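You operate a simulated robot arm through the tools that you are given. There is no shell and no other tool. Be economical: measure what you need, move in short steps, check, and stop when the job is done.

You run a simulated robot arm. Do the job below in one go: nothing can be reset, and whatever is moved stays where it is left.

## Task
Take the sanding block from the mending end of the long table and put it on top of the blue file box. Then take the pink sachet and leave it in the drip bowl. Then take the blue strap and leave it on top of the glass tray. Then fetch the grey socks and set it on the window sill. Then open the pull-out tray, put the rolled tie on the folding end of the long table away in the inside of the pull-out tray, then shut the tray. Then put the red purse from the packing table on the shelf just under the counter drawer. Then pull the airing rack open. Do these in the order given. The airing rack goes toward x +1.0, y +0.0, z +0.0 (a direction in the base frame).

It is judged by the outcome, as a careful person would: the job done as asked, and still so three seconds after it is handed in. It fails if anything else is knocked over, pushed out of place, dropped, spilled or broken.

## Robot
A 6-joint arm with a two-finger parallel gripper on a trunk, on a base that drives. Base frame: it is fixed to the floor where the robot stands at the start and does not move with it; the origin is under the middle of the robot, x ahead of it, y to its left, z up. Lengths are in mm, angles in degrees, forces in N, time in s.
With the tool pointing down near the work surface it reaches from about 320 to 700 mm from the robot's upright axis, wherever it stands. Its first joint turns from -166.0 to 166.0 degrees. Places, roughly: airing rack [1500, 0, 600]; blue file box [-1000, 2750, 1000]; blue strap (3x8x2 cm) [600, 700, 800]; drip bowl (13x13x5 cm) [-1000, 1900, 800]; glass tray (12x25x3 cm) [-300, -1800, 800]; grey socks (5x7x5 cm) [500, 1800, 800]; inside of the pull-out tray [1400, 1000, 600]; pink sachet (6x4x7 cm) [500, 200, 800]; pull-out tray [1500, 1000, 600]; purse [1250, 2250, 750]; rolled tie (8x6x5 cm) [800, 2600, 800]; sanding block (5x6x4 cm) [500, -100, 800]; shelf just under the counter drawer [3500, -500, 400]; window sill (95x21 cm) [1120, -2000, 920]. Payload 4.1 kg.
The TCP is the grasp point between the finger pads, 23 mm short of the fingertips. In the tool frame z runs along the fingers and y along their closing line. The gripper opens to 94 mm. The fingers are 38 mm wide and 10 mm thick; the gripper's body (54 by 96 mm) begins 39 mm behind the TCP.
Orientation is told as [roll, pitch, yaw] about the base's x, y, z axes, in that order, counted from this pose: with the fingers straight down and closing along the base's y, the tool's x points along the base's -x, its y along +y and its z along -z.

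## Interface
- The arm moves only by the tool step_arm. Its argument "targets" is text: rows parted by semicolons, each of 7 numbers parted by spaces: the shift along the tool's x, y, z in units of 500 mm (1.0 is 500 mm), then the turn, a rotation vector about the tool's x, y, z in units of 180 degrees (1.0 is 180 degrees), then the finger opening in m, from 0 to 0.094. In form: x y z ax ay az claw; .... A call has 1 to 10 rows; each row is the pose to reach, as a shift and turn from the pose commanded when the call began, along the tool's axes at that moment. A call with a number of a shift or a turn outside -1 to 1 is refused whole. A row lasts 0.2 s, in which the tool goes at most 50 mm and 8.6 degrees; a call with a longer step from one row to the next is refused whole, and so is a gripper value outside its range. A pose out of reach is approached as far as the arm can. The call stops where the force on the tool passes 40 N (or 10 N more than at its start, if that is more) or the arm is blocked; 0.2 s more then pass. Each finger travels about 45 mm/s and halts on what it meets, pressing with about 35 N; the grip force reading is that of the motor and also rises with nothing between the fingers. The clock runs only during rows and for 0.2 s after the last one: add rows that repeat a pose to give the fingers time. The reply holds the time, the measured pose of the TCP, the force on the tool along the base axes, the opening and the grip force, in the units named above and with some noise, with the torque about the TCP (base axes, N m) and any sound that the robot's microphone picked up.
- Cameras (640 x 400 px; columns grow to the right, rows downward): "scene" is now at [18, 171.6, 1431.1]; the picture's right is [0.09, -1.00, 0.00], its down [-0.73, -0.07, -0.68] and it looks along [0.68, 0.06, -0.73] (base axes); focal length 276 px, centre (320, 200). "wrist" rides on the gripper at [86, 16, -74] in the tool frame; the picture's right is [-0.18, 0.98, 0.00], its down [-0.58, -0.11, -0.81] and it looks along [-0.79, -0.15, 0.59] (tool axes); focal length 243 px, centre (320, 200).
- snapshot(camera): a new picture of that camera. The clock stands still meanwhile.
- raise_lower(by): slides the trunk up (or, below 0, down) by that many mm; the arm and the scene camera ride with it, the base frame stays. It gives what a move gives, with no picture.
- steer(legs): drives the robot by 1 to 6 legs, each [ahead, turn to the left] in mm and degrees, along the robot's own axes; the way and the turn of a leg run together, so that a leg with both is an arc; at most 1500 mm and 180 degrees a leg. The arm and the cameras ride along, it lands a little off, and it stops where it bumps. It gives what a move gives.
- turn_head(pan, tilt): turns the head with the scene camera to pan (to the left, within 155 degrees either way) and tilt (down, from -29 to 69), counted from straight ahead of the robot. It gives what a move gives.
- pixel_to_xyz(camera, pixels): there is no depth. For up to 12 entries [column, row, z] of the newest picture of that camera ("zoom" is the newest enlarged one), the place [x, y] in the base frame at which the ray of that pixel passes the height z, good to about 2 mm. The clock stands still meanwhile.
- enlarge(camera, box): a new picture of the part [left, top, right, bottom] of that camera's present view, enlarged. The clock stands still meanwhile.
- close_job(): hands the job in; it is judged then, once.

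Go step by step. Measure first, check grasps and placings, and put right what went wrong. The budget is 145 turns and 172 pictures, counting those below and the enlarged ones. Unless the task says otherwise, let go and move clear before handing in, and close with one line.

The tools are called after "Emit:" by a JSON object that holds its "name" and its "arguments". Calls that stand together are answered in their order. step_arm: Moves the arm, as the interface text tells. Its arguments: {"type":"object","properties":{"targets":{"type":"string"}},"required":["targets"]} The other tools are called the same way: raise_lower (by) slides the trunk up or down; steer (legs) drives the base; turn_head (pan, tilt) turns the head that bears the scene camera; snapshot (camera) takes a picture; pixel_to_xyz (camera, pixels) gives the place at which the rays of pixels pass given heights; enlarge (camera, box) takes an enlarged picture of a part of a camera's view; close_job () hands the job in.

At the start:

```text
time: 0.0
ee_pos: [335.9, 275.7, 1105.1]
orientation: [-0.1, 0.0, 0.0]
wrist_force: [-0.4, -0.1, 0.1]
ft_torque: [0.01, -0.02, 0.01]
grip_width: 93.9
gripper_force: 0.1
trunk travel left (down, up): [-400.0, 190.0]
robot x, y, heading: [-1.3, 0.5, -0.1]
head pan, tilt: [5.4, 47.3]
```

scene: 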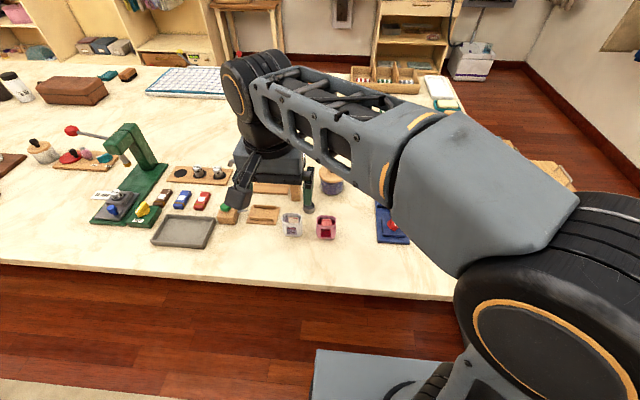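
wrist: 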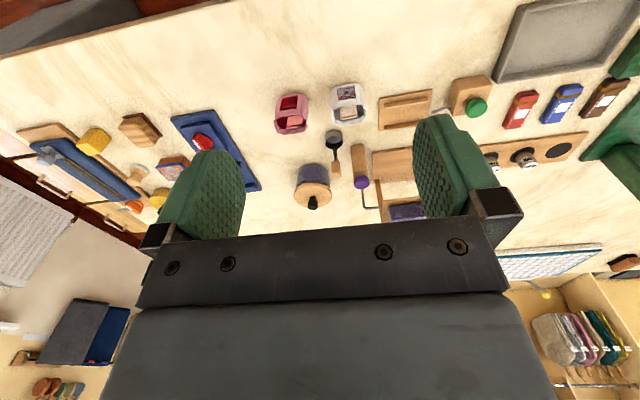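

The wrist picture (upside down) shows the table with many small items around (180–600, 60–220). I'll enlarge it to identify the sanding block, sachet and strap.

Emit:
{"name": "enlarge", "arguments": {"camera": "wrist", "box": [0, 60, 320, 260]}}

Emit:
{"name": "enlarge", "arguments": {"camera": "wrist", "box": [240, 0, 640, 250]}}

Emit:
{"name": "enlarge", "arguments": {"camera": "scene", "box": [0, 100, 400, 300]}}

```text
2.00 times, centred on (160, 160) of wrist
```

zoom: 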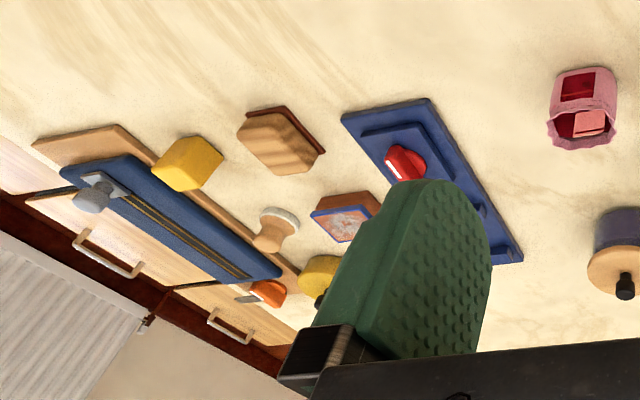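

```text
1.60 times, centred on (440, 125) of wrist
```

zoom: 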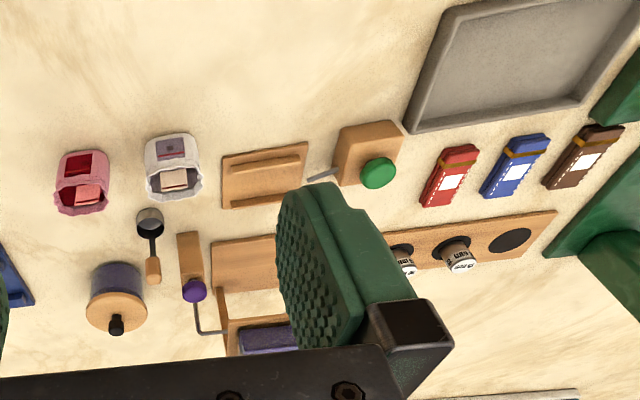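

```text
1.60 times, centred on (200, 200) of scene
```

zoom: 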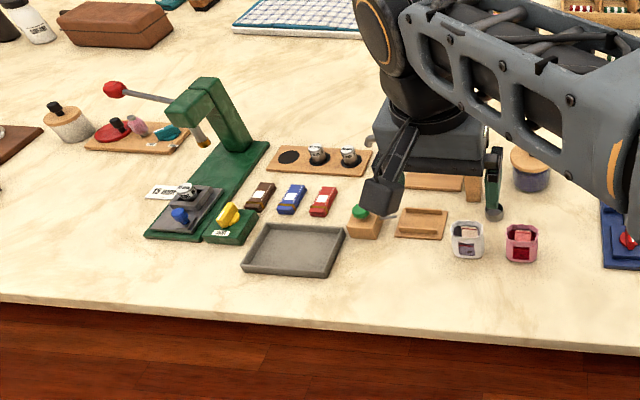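

The pink sachet is at wrist (292,113). The sanding block candidates are the wood piece with the dark-red base (140,130) and others near it. I'll locate them.

Emit:
{"name": "pixel_to_xyz", "arguments": {"camera": "wrist", "pixels": [[140, 130, 800], [94, 141, 800], [174, 167, 800], [203, 143, 800], [292, 113, 800], [346, 103, 800], [524, 108, 790], [562, 102, 790], [603, 98, 790], [138, 174, 800], [565, 40, 790]]}}

Emit:
{"name": "turn_head", "arguments": {"pan": -35, "tilt": 45}}

Emit:
{"name": "snapshot", "arguments": {"camera": "scene"}}

```text
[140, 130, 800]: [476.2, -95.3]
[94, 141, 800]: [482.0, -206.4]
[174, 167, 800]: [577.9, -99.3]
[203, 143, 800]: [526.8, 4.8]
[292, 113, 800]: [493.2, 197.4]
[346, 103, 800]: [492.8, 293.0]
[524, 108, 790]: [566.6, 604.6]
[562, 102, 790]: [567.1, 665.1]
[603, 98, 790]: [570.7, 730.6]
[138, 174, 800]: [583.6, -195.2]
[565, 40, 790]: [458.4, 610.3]
```

```text
time: 1.1
ee_pos: [336.8, 277.0, 1104.3]
orientation: [0.0, 0.0, 0.1]
wrist_force: [0.1, 0.0, -0.1]
ft_torque: [0.04, -0.01, 0.01]
grip_width: 93.9
gripper_force: 0.1
trunk travel left (down, up): [-400.0, 190.0]
robot x, y, heading: [0.7, -0.5, -0.1]
head pan, tilt: [-35.0, 45.0]
```

```text
166 pictures are left
```

scene: 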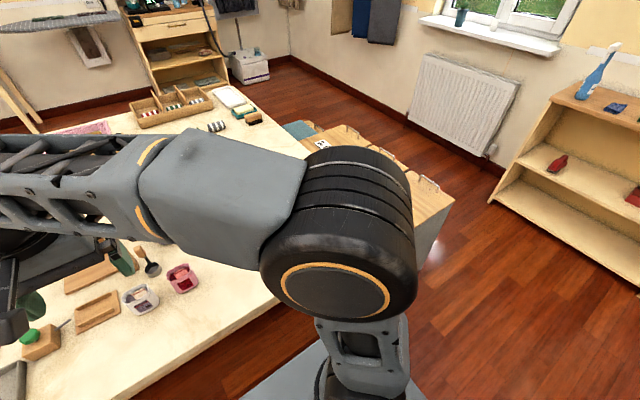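

The octagonal wooden block with a dark-red underside at about (476,-95) best fits; another block lies at (578,-99). I'll move the arm over there for a closer look.

Emit:
{"name": "step_arm", "arguments": {"targets": "-0.01 -0.095 0 0 0 0 0.094; -0.02 -0.19 0 0 0 0 0.094; -0.03 -0.285 0 0 0 0 0.094; -0.04 -0.38 0 0 0 0 0.094; -0.05 -0.475 0 0 0 0 0.094; -0.06 -0.57 0 0 0 0 0.094; -0.07 -0.665 0 0 0 0 0.094; -0.08 -0.75 0.04 0 0 0 0.094"}}

Emit:
{"name": "snapshot", "arguments": {"camera": "wrist"}}

Emit:
{"name": "enlarge", "arguments": {"camera": "wrist", "box": [200, 40, 440, 190]}}

Emit:
{"name": "snapshot", "arguments": {"camera": "scene"}}

```text
time: 2.9
ee_pos: [374.8, -96.7, 1084.3]
orientation: [-0.1, 0.1, 0.0]
wrist_force: [-1.2, 0.0, 0.1]
ft_torque: [-0.02, -0.03, -0.02]
grip_width: 94.0
gripper_force: 0.1
trunk travel left (down, up): [-400.0, 190.0]
robot x, y, heading: [0.6, -3.8, -0.2]
head pan, tilt: [-35.0, 45.0]
```

```text
165 pictures are left
```

wrist: 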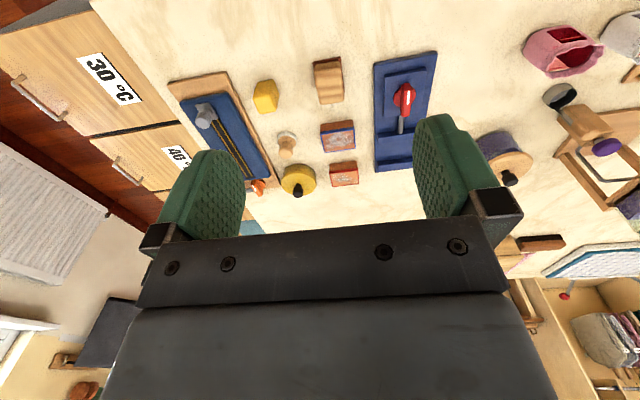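

```text
2.67 times, centred on (320, 115) of wrist
```

zoom: 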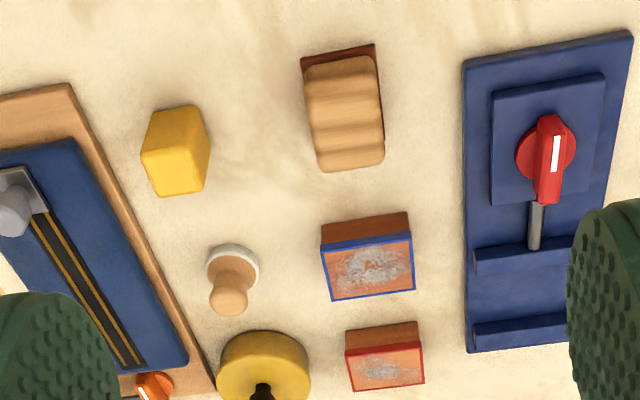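

```text
163 pictures are left
```

scene: 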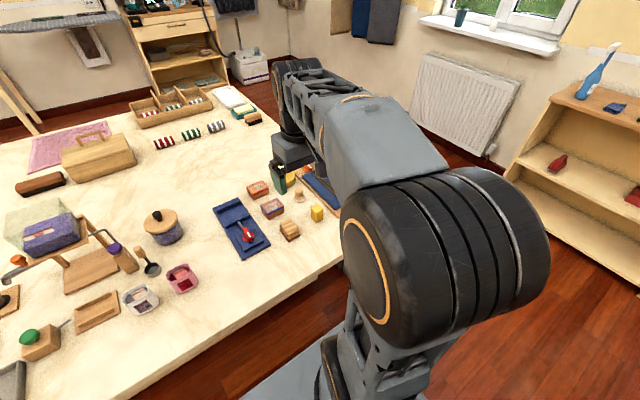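

The block is clear at zoom (340,105), with sandpaper at its base. I'll measure its edges.

Emit:
{"name": "pixel_to_xyz", "arguments": {"camera": "zoom", "pixels": [[302, 58, 785], [374, 45, 785], [318, 170, 820], [383, 160, 820], [306, 75, 820], [372, 60, 820]]}}

Emit:
{"name": "pixel_to_xyz", "arguments": {"camera": "scene", "pixels": [[289, 230, 800], [182, 278, 800], [240, 222, 780]]}}

```text
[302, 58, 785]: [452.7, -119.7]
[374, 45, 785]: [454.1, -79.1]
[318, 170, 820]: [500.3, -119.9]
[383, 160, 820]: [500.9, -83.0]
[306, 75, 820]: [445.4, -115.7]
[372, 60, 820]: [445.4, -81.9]
```

```text
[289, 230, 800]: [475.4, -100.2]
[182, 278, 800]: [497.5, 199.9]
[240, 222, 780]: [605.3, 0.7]
```

The block spans x 448–503, y −120…−80, with free sides. I'll go above it and descend.

Emit:
{"name": "step_arm", "arguments": {"targets": "-0.04 0 0.08 0 0 0 0.094; -0.08 -0.002 0.16 0 0 0 0.094; -0.12 -0.004 0.24 0 0 0 0.094; -0.16 -0.006 0.32 0 0 0 0.094; -0.206 -0.006 0.4 0 0 0 0.094; -0.206 -0.006 0.48 0 0 0 0.094; -0.206 -0.006 0.52 0 0 0 0.094; -0.206 -0.006 0.553 0 0 0 0.094; -0.206 -0.006 0.553 0 0 0 0.094"}}

Emit:
{"name": "snapshot", "arguments": {"camera": "wrist"}}

```text
time: 4.9
ee_pos: [478.9, -99.8, 806.3]
orientation: [0.0, 0.0, 0.1]
wrist_force: [0.7, 0.0, -0.6]
ft_torque: [-0.01, 0.01, -0.01]
grip_width: 94.0
gripper_force: 0.2
trunk travel left (down, up): [-400.0, 190.0]
robot x, y, heading: [2.1, -1.5, -0.1]
head pan, tilt: [-35.0, 45.0]
```

```text
162 pictures are left
```

wrist: 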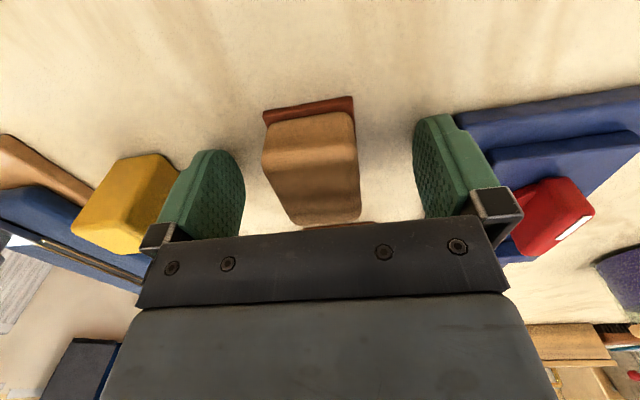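

The block sits centred between the fingers. Closing and lifting.

Emit:
{"name": "step_arm", "arguments": {"targets": "0 0 0 0 0 0 0.02; 0 0 0 0 0 0 0.02; 0 0 0 0 0 0 0.02; 0 0 0 0 0 0 0.02; 0 0 0 0 0 0 0.02; 0 0 -0.08 0 0 0 0.02; 0 0 -0.16 0 0 0 0.02; 0 0 -0.24 0 0 0 0.02; 0 0 -0.32 0 0 0 0.02; 0 0 -0.4 0 0 0 0.02"}}

Emit:
{"name": "snapshot", "arguments": {"camera": "wrist"}}

Emit:
{"name": "turn_head", "arguments": {"pan": 120, "tilt": 25}}

Emit:
{"name": "snapshot", "arguments": {"camera": "scene"}}

Emit:
{"name": "turn_head", "arguments": {"pan": 60, "tilt": 25}}

Emit:
{"name": "snapshot", "arguments": {"camera": "scene"}}

```text
time: 7.1
ee_pos: [478.4, -101.1, 1004.9]
orientation: [0.0, 0.0, 0.0]
wrist_force: [0.1, 0.3, -1.0]
ft_torque: [0.0, 0.0, 0.01]
grip_width: 40.9
gripper_force: 35.0
trunk travel left (down, up): [-400.0, 190.0]
robot x, y, heading: [1.0, 1.5, 0.1]
head pan, tilt: [-35.0, 45.0]
```

```text
161 pictures are left
```

wrist: 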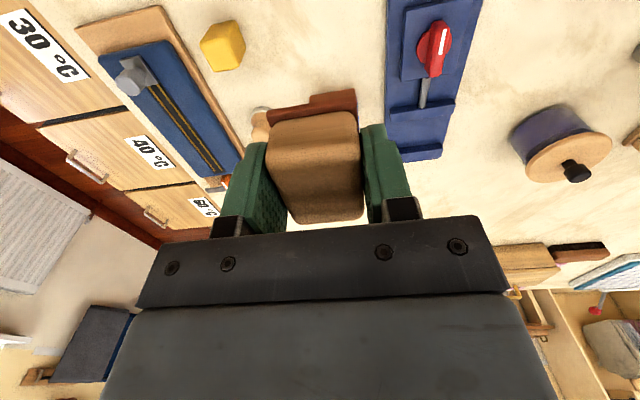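

```text
time: 9.5
ee_pos: [479.6, -102.1, 1005.3]
orientation: [-0.1, 0.0, 0.0]
wrist_force: [-0.3, -0.1, -0.4]
ft_torque: [0.01, 0.01, 0.0]
grip_width: 40.7
gripper_force: 35.0
trunk travel left (down, up): [-400.0, 190.0]
robot x, y, heading: [2.7, 3.0, 0.0]
head pan, tilt: [120.0, 25.0]
```

```text
160 pictures are left
```

scene: 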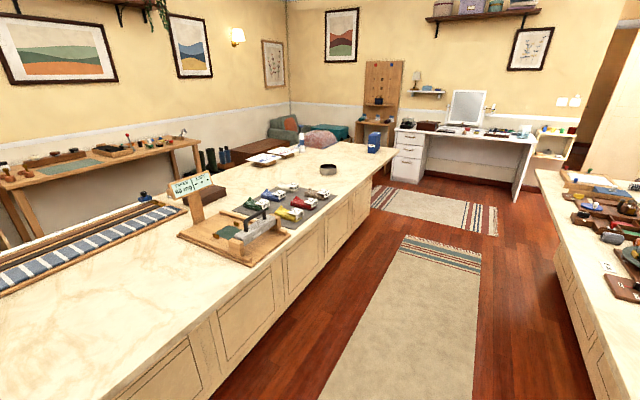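

```text
time: 10.8
ee_pos: [479.5, -100.8, 1005.8]
orientation: [0.0, 0.1, -0.1]
wrist_force: [-0.8, -0.3, -0.2]
ft_torque: [0.02, 0.01, 0.03]
grip_width: 40.8
gripper_force: 34.7
trunk travel left (down, up): [-400.0, 190.0]
robot x, y, heading: [2.1, -1.0, 0.0]
head pan, tilt: [60.0, 25.0]
```

```text
159 pictures are left
```

scene: 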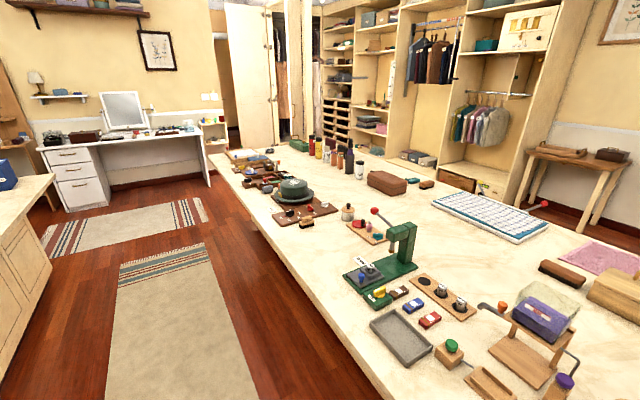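

The block is held (40.8 mm). The pan-120 picture shows the blue file box at (374,143) and the drip bowl at (328,169) on the left table. I'll retract the arm high and look left again to measure them.

Emit:
{"name": "step_arm", "arguments": {"targets": "0.06 0.05 -0.05 0 0 0 0.02; 0.12 0.1 -0.1 0 0 0 0.02; 0.18 0.15 -0.15 0 0 0 0.02; 0.24 0.2 -0.2 0 0 0 0.02; 0.28 0.2 -0.25 0 0 0 0.02"}}

Emit:
{"name": "turn_head", "arguments": {"pan": 120, "tilt": 25}}

Emit:
{"name": "snapshot", "arguments": {"camera": "scene"}}

Emit:
{"name": "pixel_to_xyz", "arguments": {"camera": "scene", "pixels": [[374, 135, 1000], [374, 150, 780], [328, 172, 780], [398, 155, 780], [210, 330, 780], [374, 185, 780]]}}

Emit:
{"name": "enlarge", "arguments": {"camera": "scene", "box": [160, 110, 480, 290]}}

```text
time: 12.0
ee_pos: [339.0, -4.1, 1133.3]
orientation: [0.0, 0.0, 0.0]
wrist_force: [0.2, 0.1, -0.5]
ft_torque: [0.0, -0.01, 0.01]
grip_width: 40.8
gripper_force: 34.9
trunk travel left (down, up): [-400.0, 190.0]
robot x, y, heading: [1.7, 0.2, 0.1]
head pan, tilt: [60.0, 25.0]
```

```text
time: 13.3
ee_pos: [340.3, -3.5, 1133.2]
orientation: [0.0, 0.0, 0.0]
wrist_force: [-0.2, -0.1, -0.2]
ft_torque: [0.04, 0.01, -0.02]
grip_width: 40.9
gripper_force: 35.0
trunk travel left (down, up): [-400.0, 190.0]
robot x, y, heading: [1.0, -1.8, 0.0]
head pan, tilt: [120.0, 25.0]
```

```text
158 pictures are left
```

scene: 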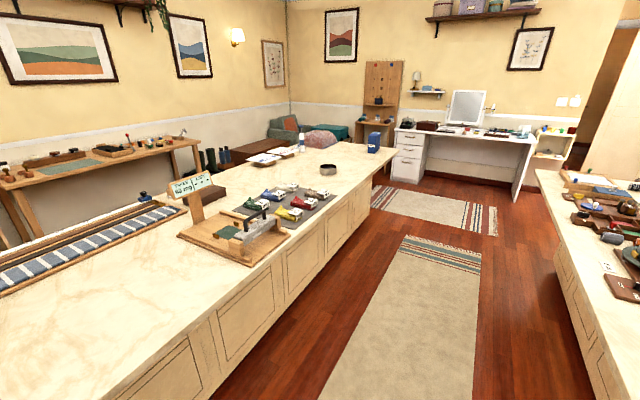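

```text
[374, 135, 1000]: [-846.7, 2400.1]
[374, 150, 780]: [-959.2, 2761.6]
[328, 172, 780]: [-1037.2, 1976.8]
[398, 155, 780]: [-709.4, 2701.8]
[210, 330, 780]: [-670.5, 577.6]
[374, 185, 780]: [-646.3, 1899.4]
```

```text
2.00 times, centred on (320, 200) of scene
```

zoom: 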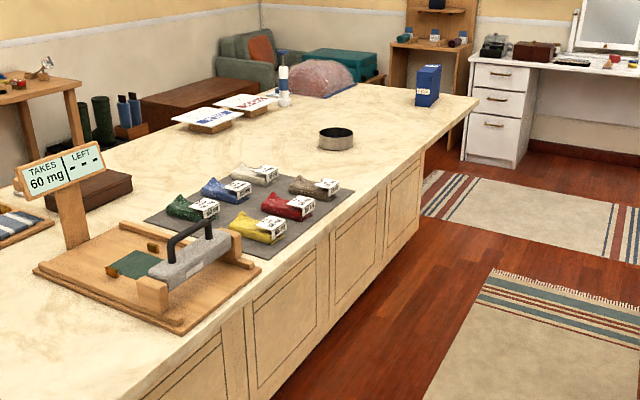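

The file box stands near (−960,2750) and the left table's edge is at x≈−650. I'll drive up the aisle and turn to face it.

Emit:
{"name": "steer", "arguments": {"legs": [[0, 90], [1400, 0], [1330, 0], [0, 90]]}}

Emit:
{"name": "turn_head", "arguments": {"pan": 0, "tilt": 30}}

Emit:
{"name": "snapshot", "arguments": {"camera": "scene"}}

```text
time: 34.1
ee_pos: [-278.0, 2758.7, 1133.7]
orientation: [0.0, -0.1, 177.0]
wrist_force: [0.4, -0.4, -0.1]
ft_torque: [0.01, -0.01, 0.02]
grip_width: 40.8
gripper_force: 35.3
trunk travel left (down, up): [-400.0, 190.0]
robot x, y, heading: [64.0, 2734.4, 176.6]
head pan, tilt: [120.0, 25.0]
```

```text
time: 36.1
ee_pos: [-277.4, 2757.8, 1132.0]
orientation: [0.1, -0.1, 177.0]
wrist_force: [0.2, -0.3, 0.1]
ft_torque: [0.01, 0.02, 0.02]
grip_width: 40.6
gripper_force: 34.7
trunk travel left (down, up): [-400.0, 190.0]
robot x, y, heading: [62.5, 2736.7, 177.1]
head pan, tilt: [0.0, 30.0]
```

```text
156 pictures are left
```

scene: 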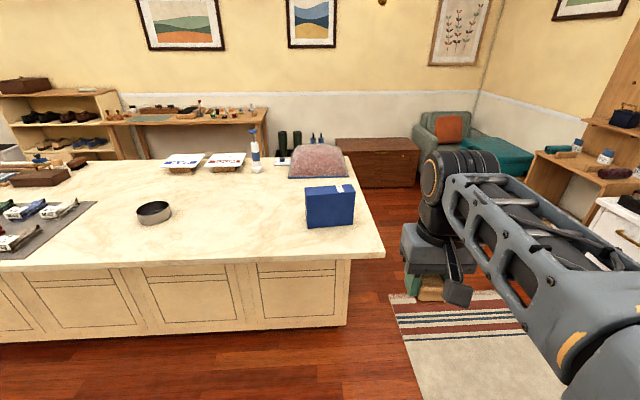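

The blue file box is at (330,206) and the bowl at (153,212). Measuring.

Emit:
{"name": "pixel_to_xyz", "arguments": {"camera": "scene", "pixels": [[308, 228, 780], [354, 225, 780], [305, 192, 900], [355, 190, 900], [305, 192, 930], [305, 186, 900], [351, 184, 900], [385, 255, 780], [155, 222, 780], [153, 208, 820], [0, 268, 780]]}}

Emit:
{"name": "enlarge", "arguments": {"camera": "scene", "box": [260, 150, 420, 250]}}

```text
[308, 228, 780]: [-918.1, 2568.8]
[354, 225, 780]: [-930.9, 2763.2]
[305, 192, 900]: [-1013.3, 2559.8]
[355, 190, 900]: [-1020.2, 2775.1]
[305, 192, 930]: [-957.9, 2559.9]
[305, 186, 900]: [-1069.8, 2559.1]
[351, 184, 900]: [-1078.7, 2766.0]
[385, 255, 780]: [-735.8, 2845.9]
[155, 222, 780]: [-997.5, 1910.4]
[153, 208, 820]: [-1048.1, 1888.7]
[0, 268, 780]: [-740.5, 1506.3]
```

```text
4.00 times, centred on (340, 200) of scene
```

zoom: 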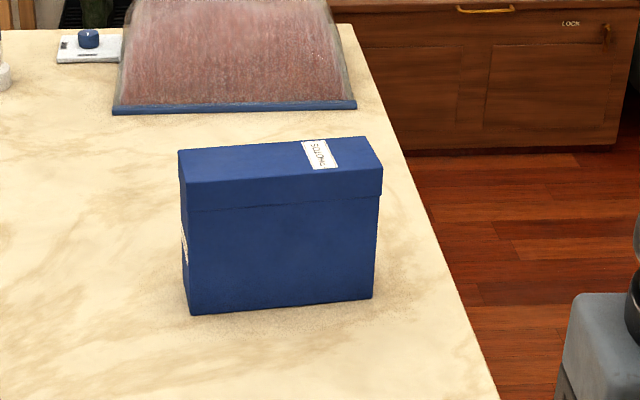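

Emit:
{"name": "pixel_to_xyz", "arguments": {"camera": "zoom", "pixels": [[190, 315, 780], [372, 300, 780], [186, 184, 950], [382, 170, 950], [180, 150, 950], [365, 137, 950], [186, 184, 970], [382, 170, 970], [180, 150, 970], [365, 137, 970]]}}

```text
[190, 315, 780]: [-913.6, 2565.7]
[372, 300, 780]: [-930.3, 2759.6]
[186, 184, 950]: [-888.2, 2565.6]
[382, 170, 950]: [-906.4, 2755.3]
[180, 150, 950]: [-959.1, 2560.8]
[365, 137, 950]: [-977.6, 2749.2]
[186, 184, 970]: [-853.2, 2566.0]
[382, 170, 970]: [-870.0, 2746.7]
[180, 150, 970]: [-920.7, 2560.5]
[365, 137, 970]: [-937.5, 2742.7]
```

The box top is about z 940, centred near (−950,2660) with its long side along y. I'll drive ahead 420 mm, then look with the wrist.

Emit:
{"name": "steer", "arguments": {"legs": [[420, 0]]}}

Emit:
{"name": "snapshot", "arguments": {"camera": "wrist"}}

Emit:
{"name": "turn_head", "arguments": {"pan": 12, "tilt": 45}}

Emit:
{"name": "snapshot", "arguments": {"camera": "scene"}}

```text
time: 38.7
ee_pos: [-692.1, 2780.7, 1132.6]
orientation: [0.0, -0.1, 176.8]
wrist_force: [-0.2, 0.7, -0.4]
ft_torque: [-0.02, -0.04, 0.0]
grip_width: 40.9
gripper_force: 34.7
trunk travel left (down, up): [-400.0, 190.0]
robot x, y, heading: [-352.7, 2759.5, 176.9]
head pan, tilt: [0.0, 30.0]
```

```text
154 pictures are left
```

wrist: 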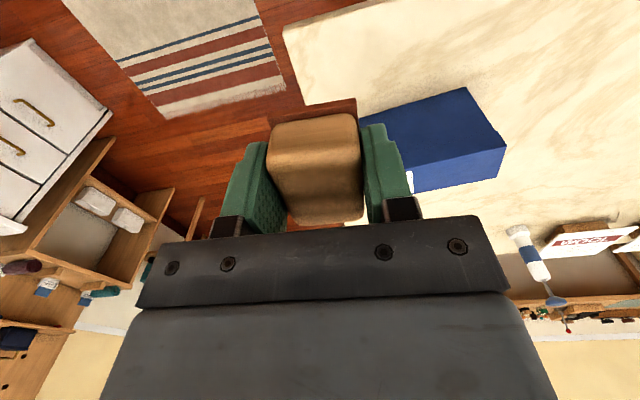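

```text
time: 39.4
ee_pos: [-692.0, 2782.2, 1133.6]
orientation: [-0.1, 0.0, 176.7]
wrist_force: [-0.3, -1.1, -0.3]
ft_torque: [0.01, 0.01, -0.05]
grip_width: 40.8
gripper_force: 35.0
trunk travel left (down, up): [-400.0, 190.0]
robot x, y, heading: [-354.0, 2755.9, 176.7]
head pan, tilt: [12.0, 45.0]
```

```text
153 pictures are left
```

scene: 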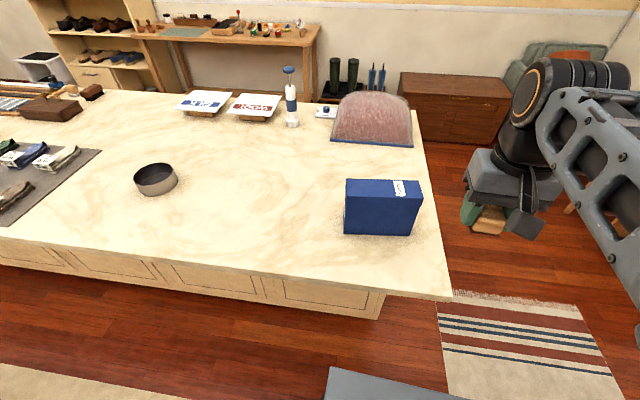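

Emit:
{"name": "enlarge", "arguments": {"camera": "scene", "box": [320, 160, 440, 250]}}

Emit:
{"name": "pixel_to_xyz", "arguments": {"camera": "scene", "pixels": [[344, 234, 780], [411, 235, 780], [346, 205, 940], [419, 209, 940], [347, 180, 940], [421, 181, 940], [449, 299, 780], [0, 226, 780], [155, 190, 780], [156, 170, 830], [178, 180, 830]]}}

Emit:
{"name": "pixel_to_xyz", "arguments": {"camera": "wrist", "pixels": [[365, 120, 780], [465, 88, 780], [465, 88, 940], [507, 146, 940], [498, 177, 940], [412, 191, 940], [281, 35, 780]]}}

```text
4.44 times, centred on (380, 205) of scene
```

zoom: 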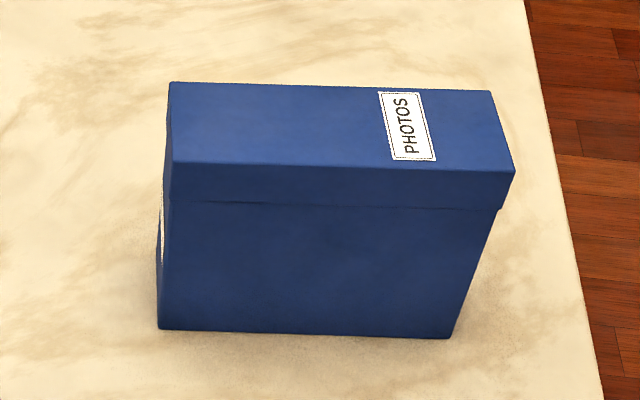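

```text
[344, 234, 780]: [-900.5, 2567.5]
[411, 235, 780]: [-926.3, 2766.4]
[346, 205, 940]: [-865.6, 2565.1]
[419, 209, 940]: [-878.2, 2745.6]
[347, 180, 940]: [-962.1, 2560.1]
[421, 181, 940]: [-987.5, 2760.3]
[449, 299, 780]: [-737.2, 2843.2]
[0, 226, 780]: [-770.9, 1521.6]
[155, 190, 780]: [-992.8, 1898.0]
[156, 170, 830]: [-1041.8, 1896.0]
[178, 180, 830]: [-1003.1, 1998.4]
```

```text
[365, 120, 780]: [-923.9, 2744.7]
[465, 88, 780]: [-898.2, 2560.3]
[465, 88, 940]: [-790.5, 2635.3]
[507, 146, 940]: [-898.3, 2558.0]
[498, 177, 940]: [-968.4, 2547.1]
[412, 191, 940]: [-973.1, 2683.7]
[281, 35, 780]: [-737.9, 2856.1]
```

Both cameras agree: the top is at z≈938, spanning x −900…−985 with centre (−946,2662), and the box is yawed about 7°. I'll move above it and align.

Emit:
{"name": "step_arm", "arguments": {"targets": "-0.083 0.0443 0 0 0 0 0.02; -0.166 0.0886 0 0 0 0 0.02; -0.249 0.133 0 0 0 0 0.02; -0.332 0.1773 0 0 0 0 0.02; -0.415 0.2217 0 0 0 -0.03 0.02; -0.498 0.266 0 0 0 -0.058 0.02; -0.498 0.266 0.088 0 0 -0.058 0.02; -0.498 0.266 0.176 0 0 -0.058 0.02; -0.498 0.266 0.256 0 0 -0.058 0.02; -0.498 0.266 0.256 0 0 -0.058 0.02"}}

Emit:
{"name": "snapshot", "arguments": {"camera": "wrist"}}

Emit:
{"name": "snapshot", "arguments": {"camera": "scene"}}

```text
time: 41.6
ee_pos: [-948.1, 2662.3, 1005.0]
orientation: [0.0, 0.0, -172.8]
wrist_force: [-0.2, -0.4, -0.9]
ft_torque: [-0.04, 0.01, 0.01]
grip_width: 40.8
gripper_force: 34.3
trunk travel left (down, up): [-400.0, 190.0]
robot x, y, heading: [-353.5, 2757.0, 176.8]
head pan, tilt: [12.0, 45.0]
```

```text
151 pictures are left
```

wrist: 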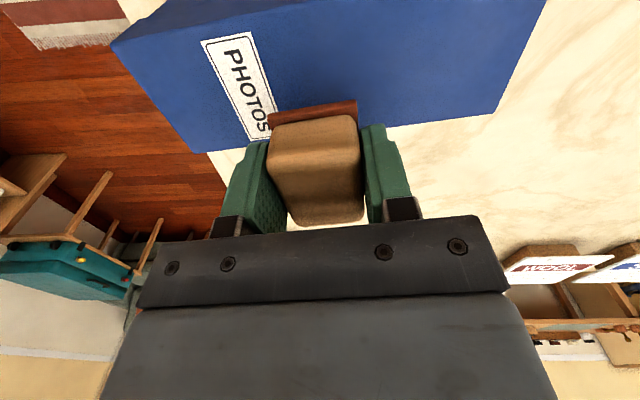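

```text
150 pictures are left
```

scene: 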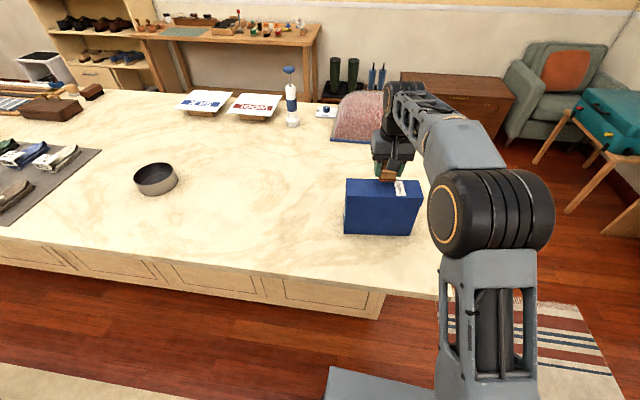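

Emit:
{"name": "pixel_to_xyz", "arguments": {"camera": "wrist", "pixels": [[197, 153, 938], [492, 113, 938], [112, 45, 938], [545, 5, 938], [268, 113, 979], [357, 100, 979]]}}

```text
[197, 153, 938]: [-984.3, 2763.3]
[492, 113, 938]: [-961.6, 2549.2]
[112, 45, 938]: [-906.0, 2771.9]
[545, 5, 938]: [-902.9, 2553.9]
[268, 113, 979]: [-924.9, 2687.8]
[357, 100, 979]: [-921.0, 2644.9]
```

The back top edge at the block is x≈−973 and the block is a bit far, so I'll shift 11 mm nearer and descend to just above the contact height.

Emit:
{"name": "step_arm", "arguments": {"targets": "0.022 0 0 0 0 0 0.02; 0.022 0 0.04 0 0 0 0.02; 0.022 0 0.06 0 0 0 0.02; 0.022 0 0.07 0 0 0 0.02; 0.022 0 0.074 0 0 0 0.02; 0.022 0 0.076 0 0 0 0.02; 0.022 0 0.078 0 0 0 0.02; 0.022 0 0.078 0 0 0 0.02"}}

Emit:
{"name": "enlarge", "arguments": {"camera": "scene", "box": [320, 130, 440, 250]}}

Emit:
{"name": "enlarge", "arguments": {"camera": "wrist", "box": [160, 40, 480, 240]}}

```text
time: 42.7
ee_pos: [-938.0, 2664.4, 977.5]
orientation: [0.0, -0.9, -172.7]
wrist_force: [7.2, 0.0, 13.7]
ft_torque: [0.14, -0.45, -0.02]
grip_width: 40.5
gripper_force: 34.9
trunk travel left (down, up): [-400.0, 190.0]
robot x, y, heading: [-352.8, 2755.9, 176.7]
head pan, tilt: [12.0, 45.0]
stopped in row 5: the force on the tool passed its limit (the readings are from after the stop); the commanded pose is now the measured one
```

```text
3.33 times, centred on (380, 190) of scene
```

zoom: 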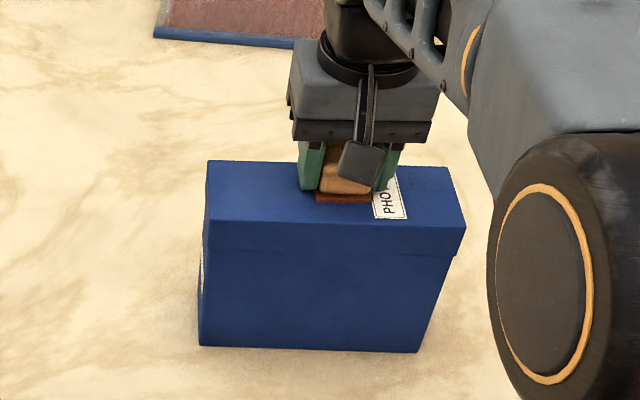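

```text
2.00 times, centred on (320, 140) of wrist
```

zoom: 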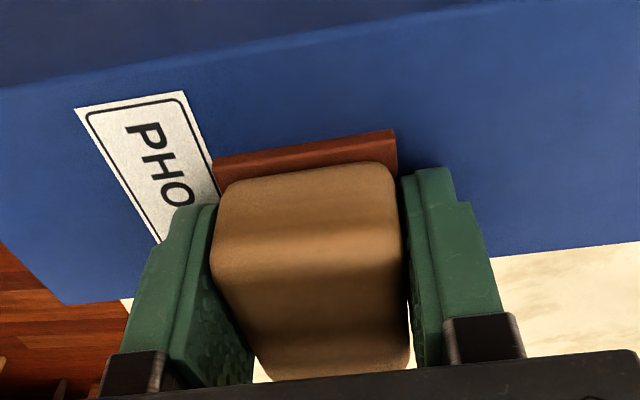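

Contact came at TCP z 977, so the lid is nearer z 950. I'll recheck the edges at that height.

Emit:
{"name": "pixel_to_xyz", "arguments": {"camera": "zoom", "pixels": [[500, 254, 951], [65, 304, 951], [0, 88, 951], [490, 2, 951], [215, 160, 951], [395, 130, 951]]}}

```text
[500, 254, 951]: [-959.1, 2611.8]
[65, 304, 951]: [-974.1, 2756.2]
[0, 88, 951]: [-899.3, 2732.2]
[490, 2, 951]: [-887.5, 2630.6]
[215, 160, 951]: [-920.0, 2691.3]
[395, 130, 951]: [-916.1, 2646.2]
```

The block should come about 17 mm nearer to centre on the lid. I'll lift slightly, shift, level and lower again.

Emit:
{"name": "step_arm", "arguments": {"targets": "0 0 -0.02 0 0.005 0 0.02; 0.034 0 -0.02 0 0.005 0 0.02; 0.034 0 -0.02 0 0.005 0 0.02; 0.034 0 -0.008 0 0.005 0 0.02; 0.034 0 -0.003 0 0.005 0 0.02; 0.034 0 -0.001 0 0.005 0 0.02; 0.034 0 -0.001 0 0.005 0 0.02"}}

Emit:
{"name": "enlarge", "arguments": {"camera": "scene", "box": [320, 130, 440, 250]}}

Emit:
{"name": "enlarge", "arguments": {"camera": "wrist", "box": [160, 40, 480, 240]}}

```text
time: 44.3
ee_pos: [-922.3, 2666.7, 978.5]
orientation: [-0.1, -0.1, -172.8]
wrist_force: [-2.9, -0.5, 19.1]
ft_torque: [0.12, 0.69, -0.03]
grip_width: 40.8
gripper_force: 34.9
trunk travel left (down, up): [-400.0, 190.0]
robot x, y, heading: [-352.3, 2760.2, 176.8]
head pan, tilt: [12.0, 45.0]
```

```text
3.33 times, centred on (380, 190) of scene
```

zoom: 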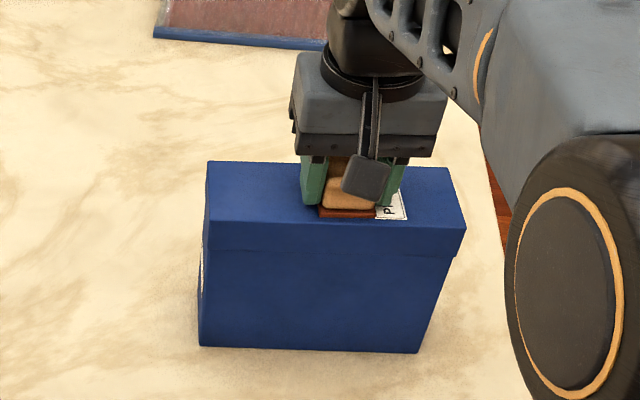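

```text
2.00 times, centred on (320, 140) of wrist
```

zoom: 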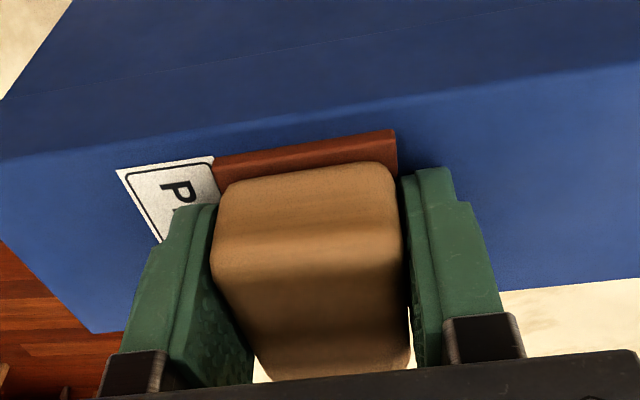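

The block rests flat (19 N upward), inside both lid edges. Releasing and lifting clear.

Emit:
{"name": "step_arm", "arguments": {"targets": "0 0 -0.002 0 0 0 0.094; 0 0 -0.002 0 0 0 0.094; 0 0 -0.002 0 0 0 0.094; 0 0 -0.002 0 0 0 0.094; 0 0 -0.05 0 0 0 0.094; 0 0 -0.13 0 0 0 0.094; 0 0 -0.21 0 0 0 0.094; 0.08 0 -0.25 0 0 0 0.094; 0.17 0 -0.27 0 0 0 0.094; 0.26 0 -0.28 0 0 0 0.094"}}

Emit:
{"name": "enlarge", "arguments": {"camera": "scene", "box": [320, 130, 440, 250]}}

Emit:
{"name": "snapshot", "arguments": {"camera": "wrist"}}

```text
time: 46.5
ee_pos: [-793.5, 2682.5, 1113.6]
orientation: [0.0, 0.3, -172.7]
wrist_force: [-0.7, -0.1, -0.1]
ft_torque: [-0.01, -0.02, -0.01]
grip_width: 94.0
gripper_force: 0.1
trunk travel left (down, up): [-400.0, 190.0]
robot x, y, heading: [-350.4, 2759.3, 176.8]
head pan, tilt: [12.0, 45.0]
```

```text
3.33 times, centred on (380, 190) of scene
```

zoom: 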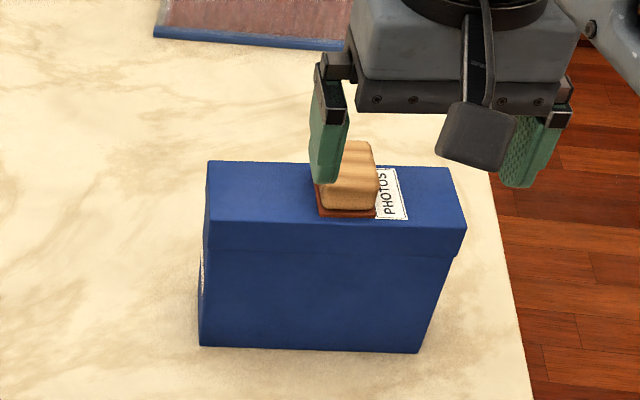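

```text
144 pictures are left
```

wrist: 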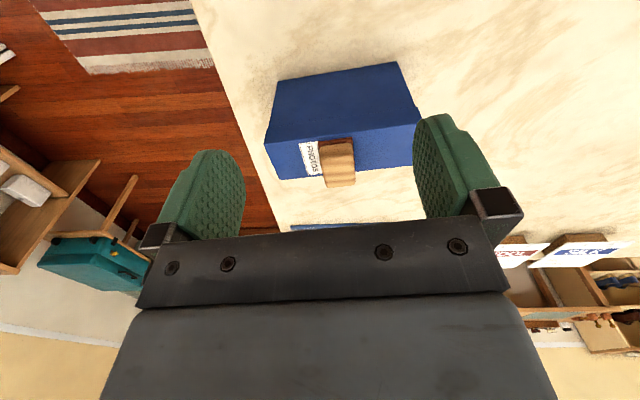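

The sanding block sits safely on the box lid. Now I'll retract the arm and drive back to the sachet at about (495,198).

Emit:
{"name": "step_arm", "arguments": {"targets": "0.08 0 -0.02 0 0 0 0.094; 0.16 0 -0.04 0 0 0 0.094; 0.2 0 -0.05 0 0 0 0.094"}}

Emit:
{"name": "steer", "arguments": {"legs": [[-400, 0], [0, 93.2], [1300, 0], [1270, 0], [0, 90]]}}

Emit:
{"name": "snapshot", "arguments": {"camera": "wrist"}}

Emit:
{"name": "turn_head", "arguments": {"pan": 30, "tilt": 45}}

Emit:
{"name": "snapshot", "arguments": {"camera": "scene"}}

```text
time: 47.3
ee_pos: [-694.6, 2695.0, 1142.6]
orientation: [0.1, 0.2, -172.8]
wrist_force: [0.5, 1.0, -0.5]
ft_torque: [0.0, -0.01, -0.01]
grip_width: 94.3
gripper_force: 0.1
trunk travel left (down, up): [-400.0, 190.0]
robot x, y, heading: [-353.2, 2757.9, 176.4]
head pan, tilt: [12.0, 45.0]
```

```text
time: 65.0
ee_pos: [327.1, -56.5, 1128.4]
orientation: [-3.6, 0.2, -75.7]
wrist_force: [-0.7, -0.6, -0.9]
ft_torque: [0.03, -0.07, 0.0]
grip_width: 94.1
gripper_force: 0.1
trunk travel left (down, up): [-400.0, 190.0]
robot x, y, heading: [153.2, 260.2, -87.6]
head pan, tilt: [12.0, 45.0]
stopped in leg 4: the robot was blocked; the commanded pose is now the measured one
```

```text
143 pictures are left
```

wrist: 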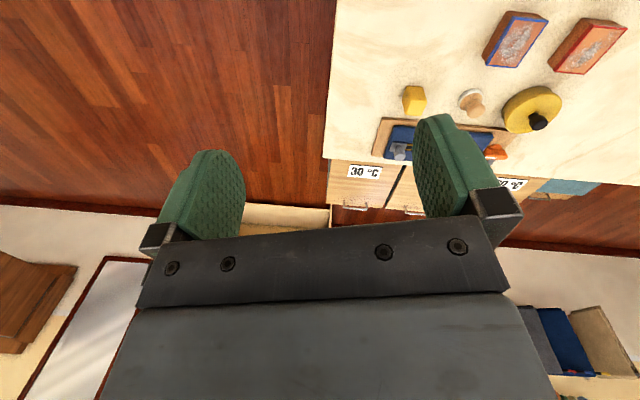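

```text
time: 65.8
ee_pos: [323.6, -57.9, 1128.1]
orientation: [-3.5, 0.2, -75.7]
wrist_force: [-0.9, 0.3, -0.8]
ft_torque: [0.0, 0.0, -0.01]
grip_width: 94.0
gripper_force: 0.1
trunk travel left (down, up): [-400.0, 190.0]
robot x, y, heading: [150.8, 261.4, -86.8]
head pan, tilt: [30.0, 45.0]
```

```text
142 pictures are left
```

scene: 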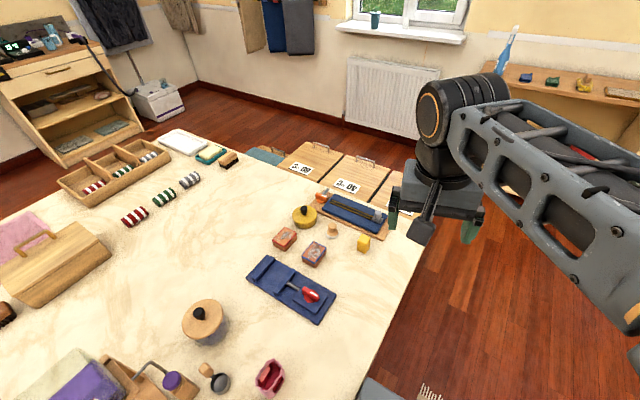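

The robot bumped at (153,260), probably its flank against the long table. I'll check the table-edge clearance.

Emit:
{"name": "pixel_to_xyz", "arguments": {"camera": "scene", "pixels": [[365, 375, 780], [425, 240, 780], [270, 375, 800], [285, 237, 800], [290, 285, 790], [390, 380, 300]]}}

Emit:
{"name": "turn_head", "arguments": {"pan": 40, "tilt": 69}}

Emit:
{"name": "snapshot", "arguments": {"camera": "scene"}}

```text
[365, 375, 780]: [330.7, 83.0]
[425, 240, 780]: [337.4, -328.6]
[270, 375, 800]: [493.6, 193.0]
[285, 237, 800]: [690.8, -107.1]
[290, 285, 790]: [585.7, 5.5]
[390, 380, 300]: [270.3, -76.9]
```

```text
time: 66.7
ee_pos: [324.5, -58.5, 1128.0]
orientation: [-3.5, 0.2, -75.7]
wrist_force: [0.5, 0.7, 0.3]
ft_torque: [-0.01, -0.03, 0.03]
grip_width: 94.0
gripper_force: 0.1
trunk travel left (down, up): [-400.0, 190.0]
robot x, y, heading: [151.1, 256.5, -86.8]
head pan, tilt: [40.0, 68.8]
```

```text
141 pictures are left
```

scene: 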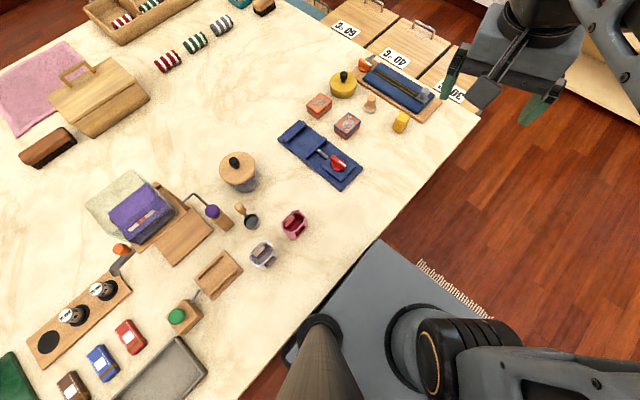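

The table edge is x≈333 and the base's front-left corner touches it; the objects are undisturbed. I'll reverse away in an arc, straighten up and come back to y≈200.

Emit:
{"name": "steer", "arguments": {"legs": [[-400, 14], [-250, 0], [0, -16], [680, 0], [0, 88]]}}

Emit:
{"name": "snapshot", "arguments": {"camera": "wrist"}}

```text
time: 78.6
ee_pos: [359.2, 360.3, 1126.1]
orientation: [-3.9, 0.5, 9.7]
wrist_force: [-0.3, -0.3, -0.6]
ft_torque: [0.01, -0.03, 0.01]
grip_width: 94.0
gripper_force: 0.0
trunk travel left (down, up): [-400.0, 190.0]
robot x, y, heading: [22.4, 203.1, -1.3]
head pan, tilt: [40.0, 68.8]
```

```text
140 pictures are left
```

wrist: 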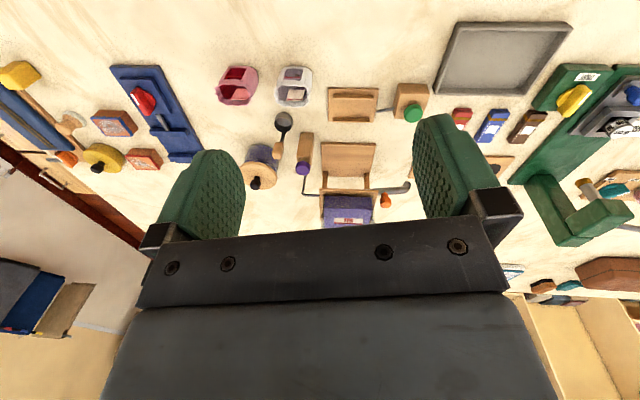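

I'm at (22,203) facing the table, undisturbed. I'll level the tool and bring it near the pink sachet for a closer look.

Emit:
{"name": "step_arm", "arguments": {"targets": "-0.005 -0.063 0.044 -0.005 0 0.014 0.094; -0.01 -0.126 0.088 -0.01 0 0.027 0.094; -0.015 -0.19 0.132 -0.015 0 0.04 0.094; -0.021 -0.253 0.177 -0.0217 -0.002 0.054 0.094; -0.027 -0.315 0.222 -0.0217 -0.002 0.054 0.094; -0.027 -0.315 0.222 -0.0217 -0.002 0.054 0.094"}}

Emit:
{"name": "snapshot", "arguments": {"camera": "wrist"}}

Emit:
{"name": "enlarge", "arguments": {"camera": "wrist", "box": [220, 20, 420, 145]}}

```text
time: 80.0
ee_pos: [400.9, 200.1, 1024.4]
orientation: [0.0, -0.2, -0.2]
wrist_force: [-0.5, 0.0, -0.4]
ft_torque: [-0.03, 0.02, 0.01]
grip_width: 94.1
gripper_force: 0.1
trunk travel left (down, up): [-400.0, 190.0]
robot x, y, heading: [20.9, 206.9, -1.3]
head pan, tilt: [40.0, 68.8]
```

```text
139 pictures are left
```

wrist: 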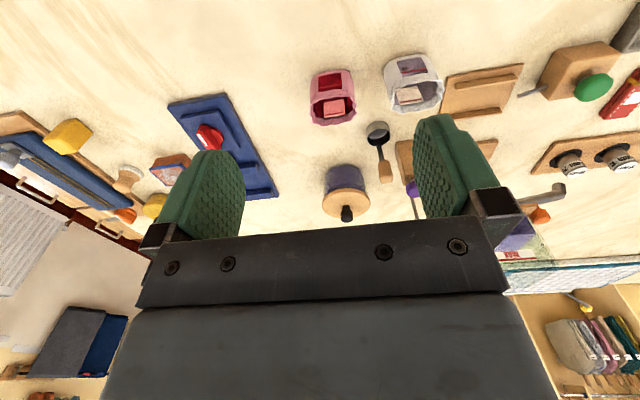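

```text
3.20 times, centred on (320, 82) of wrist
```

zoom: 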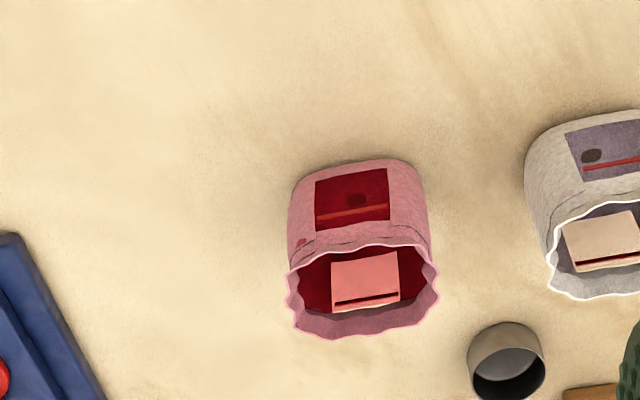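

Emit:
{"name": "pixel_to_xyz", "arguments": {"camera": "zoom", "pixels": [[291, 180, 785], [420, 165, 785], [287, 270, 845], [440, 262, 845], [295, 325, 845], [435, 315, 845], [370, 340, 845], [362, 245, 845], [525, 160, 785], [550, 280, 845], [470, 350, 800]]}}

```text
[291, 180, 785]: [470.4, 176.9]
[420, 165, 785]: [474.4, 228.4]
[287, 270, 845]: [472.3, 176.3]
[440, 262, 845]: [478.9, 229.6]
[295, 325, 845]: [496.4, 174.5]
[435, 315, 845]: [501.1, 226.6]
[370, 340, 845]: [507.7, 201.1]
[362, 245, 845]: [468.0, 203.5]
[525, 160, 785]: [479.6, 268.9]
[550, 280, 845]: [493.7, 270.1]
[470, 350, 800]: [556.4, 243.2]
```

The sachet spans x 468–508 and y 175–229, about 70 tall. I'll grip it across y at mid-height with an 80 mm opening, because its grey neighbour starts at y 269.

Emit:
{"name": "step_arm", "arguments": {"targets": "-0.087 0.002 0 0 0 0 0.08; -0.174 0.004 0 0 0 0 0.08; -0.174 0.004 0.09 0 0 0 0.08; -0.174 0.004 0.18 0 0 0 0.08; -0.174 0.004 0.27 0 0 0 0.08; -0.174 0.004 0.34 0 0 0 0.08; -0.174 0.004 0.394 0 0 0 0.08; -0.174 0.004 0.394 0 0 0 0.08"}}

Emit:
{"name": "snapshot", "arguments": {"camera": "wrist"}}

```text
time: 81.8
ee_pos: [484.4, 203.0, 830.5]
orientation: [0.1, -0.1, 0.1]
wrist_force: [0.1, -0.5, -0.1]
ft_torque: [0.01, 0.02, -0.01]
grip_width: 80.0
gripper_force: 0.0
trunk travel left (down, up): [-400.0, 190.0]
robot x, y, heading: [19.7, 208.5, -1.2]
head pan, tilt: [40.0, 68.8]
```

```text
137 pictures are left
```

wrist: 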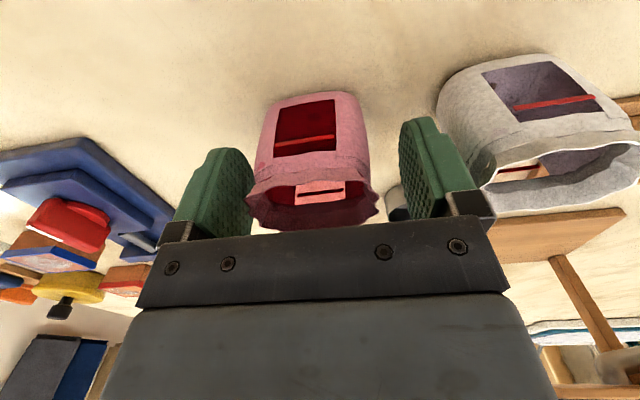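

The sachet is between the fingers. Closing and lifting.

Emit:
{"name": "step_arm", "arguments": {"targets": "0 0 0.008 0 0 0 0.08; 0 0 0.008 0 0 0 0.03; 0 0 0.008 0 0 0 0.03; 0 0 0.008 0 0 0 0.03; 0 0 0.008 0 0 0 0.03; 0 0 -0.04 0 0 0 0.03; 0 0 -0.12 0 0 0 0.03; 0 0 -0.21 0 0 0 0.03; 0 0 -0.3 0 0 0 0.03; 0 0 -0.39 0 0 0 0.03"}}

Emit:
{"name": "snapshot", "arguments": {"camera": "wrist"}}

```text
time: 84.0
ee_pos: [484.0, 204.8, 1026.5]
orientation: [-0.1, -0.2, 0.0]
wrist_force: [0.4, 0.3, -0.1]
ft_torque: [0.01, -0.06, -0.03]
grip_width: 50.9
gripper_force: 35.2
trunk travel left (down, up): [-400.0, 190.0]
robot x, y, heading: [21.4, 206.1, -1.4]
head pan, tilt: [40.0, 68.8]
```

```text
136 pictures are left
```

wrist: 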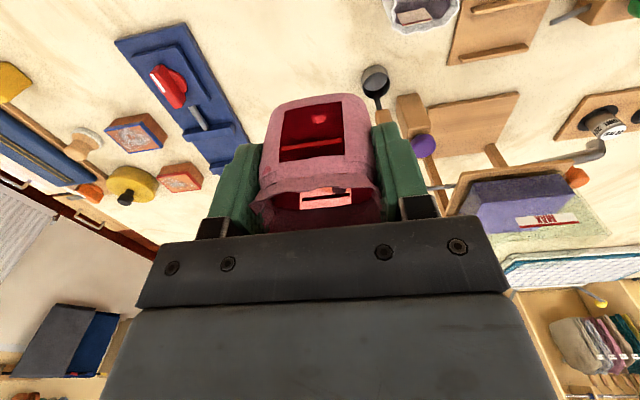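

Held at 51 mm, upright. I'll retract and drive up the aisle to the drip bowl.

Emit:
{"name": "step_arm", "arguments": {"targets": "0.08 0 -0.03 0 0 0 0.03; 0.16 0 -0.08 0 0 0 0.03; 0.22 0 -0.14 0 0 0 0.03; 0.22 0 -0.18 0 0 0 0.03"}}

Emit:
{"name": "steer", "arguments": {"legs": [[0, 93], [850, 0], [845, 0], [0, 91.5]]}}

Emit:
{"name": "turn_head", "arguments": {"pan": 0, "tilt": 35}}

Emit:
{"name": "snapshot", "arguments": {"camera": "scene"}}

Emit:
{"name": "snapshot", "arguments": {"camera": "wrist"}}

```text
time: 85.0
ee_pos: [375.3, 201.1, 1116.0]
orientation: [0.0, -0.2, -0.1]
wrist_force: [0.0, -0.3, -0.4]
ft_torque: [0.0, -0.02, 0.01]
grip_width: 51.2
gripper_force: 35.1
trunk travel left (down, up): [-400.0, 190.0]
robot x, y, heading: [24.1, 210.2, -1.1]
head pan, tilt: [40.0, 68.8]
```

```text
time: 101.4
ee_pos: [-370.5, 1874.8, 1114.8]
orientation: [0.0, -0.1, -175.2]
wrist_force: [-0.1, -0.1, 0.1]
ft_torque: [0.01, 0.02, 0.0]
grip_width: 51.1
gripper_force: 34.8
trunk travel left (down, up): [-400.0, 190.0]
robot x, y, heading: [-16.5, 1897.9, -176.8]
head pan, tilt: [40.0, 68.8]
```

```text
time: 102.5
ee_pos: [-372.1, 1874.1, 1114.7]
orientation: [-0.1, -0.2, -175.3]
wrist_force: [-0.8, -0.3, -0.5]
ft_torque: [0.02, 0.02, -0.05]
grip_width: 51.0
gripper_force: 34.6
trunk travel left (down, up): [-400.0, 190.0]
robot x, y, heading: [-18.5, 1898.8, -176.6]
head pan, tilt: [0.0, 35.0]
```

```text
135 pictures are left
```

scene: 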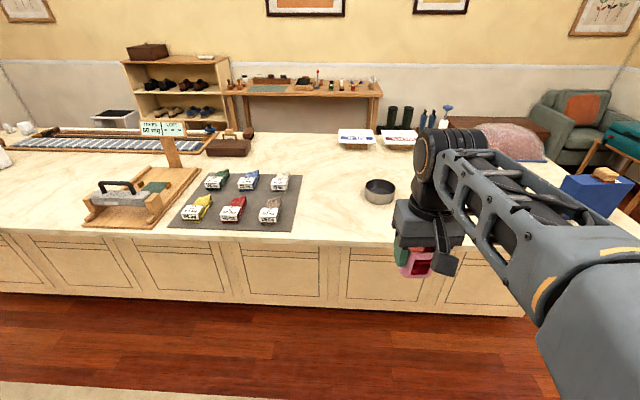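

```text
134 pictures are left
```

wrist: 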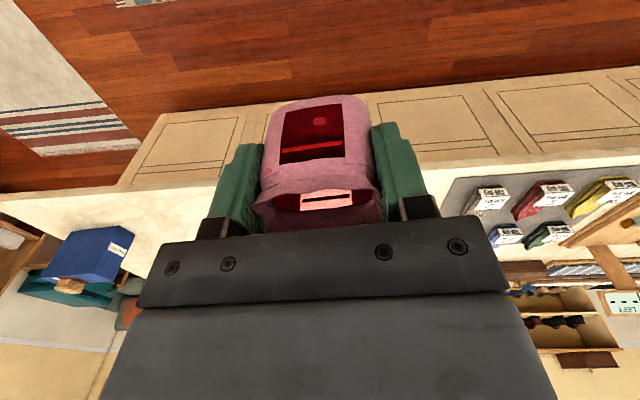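

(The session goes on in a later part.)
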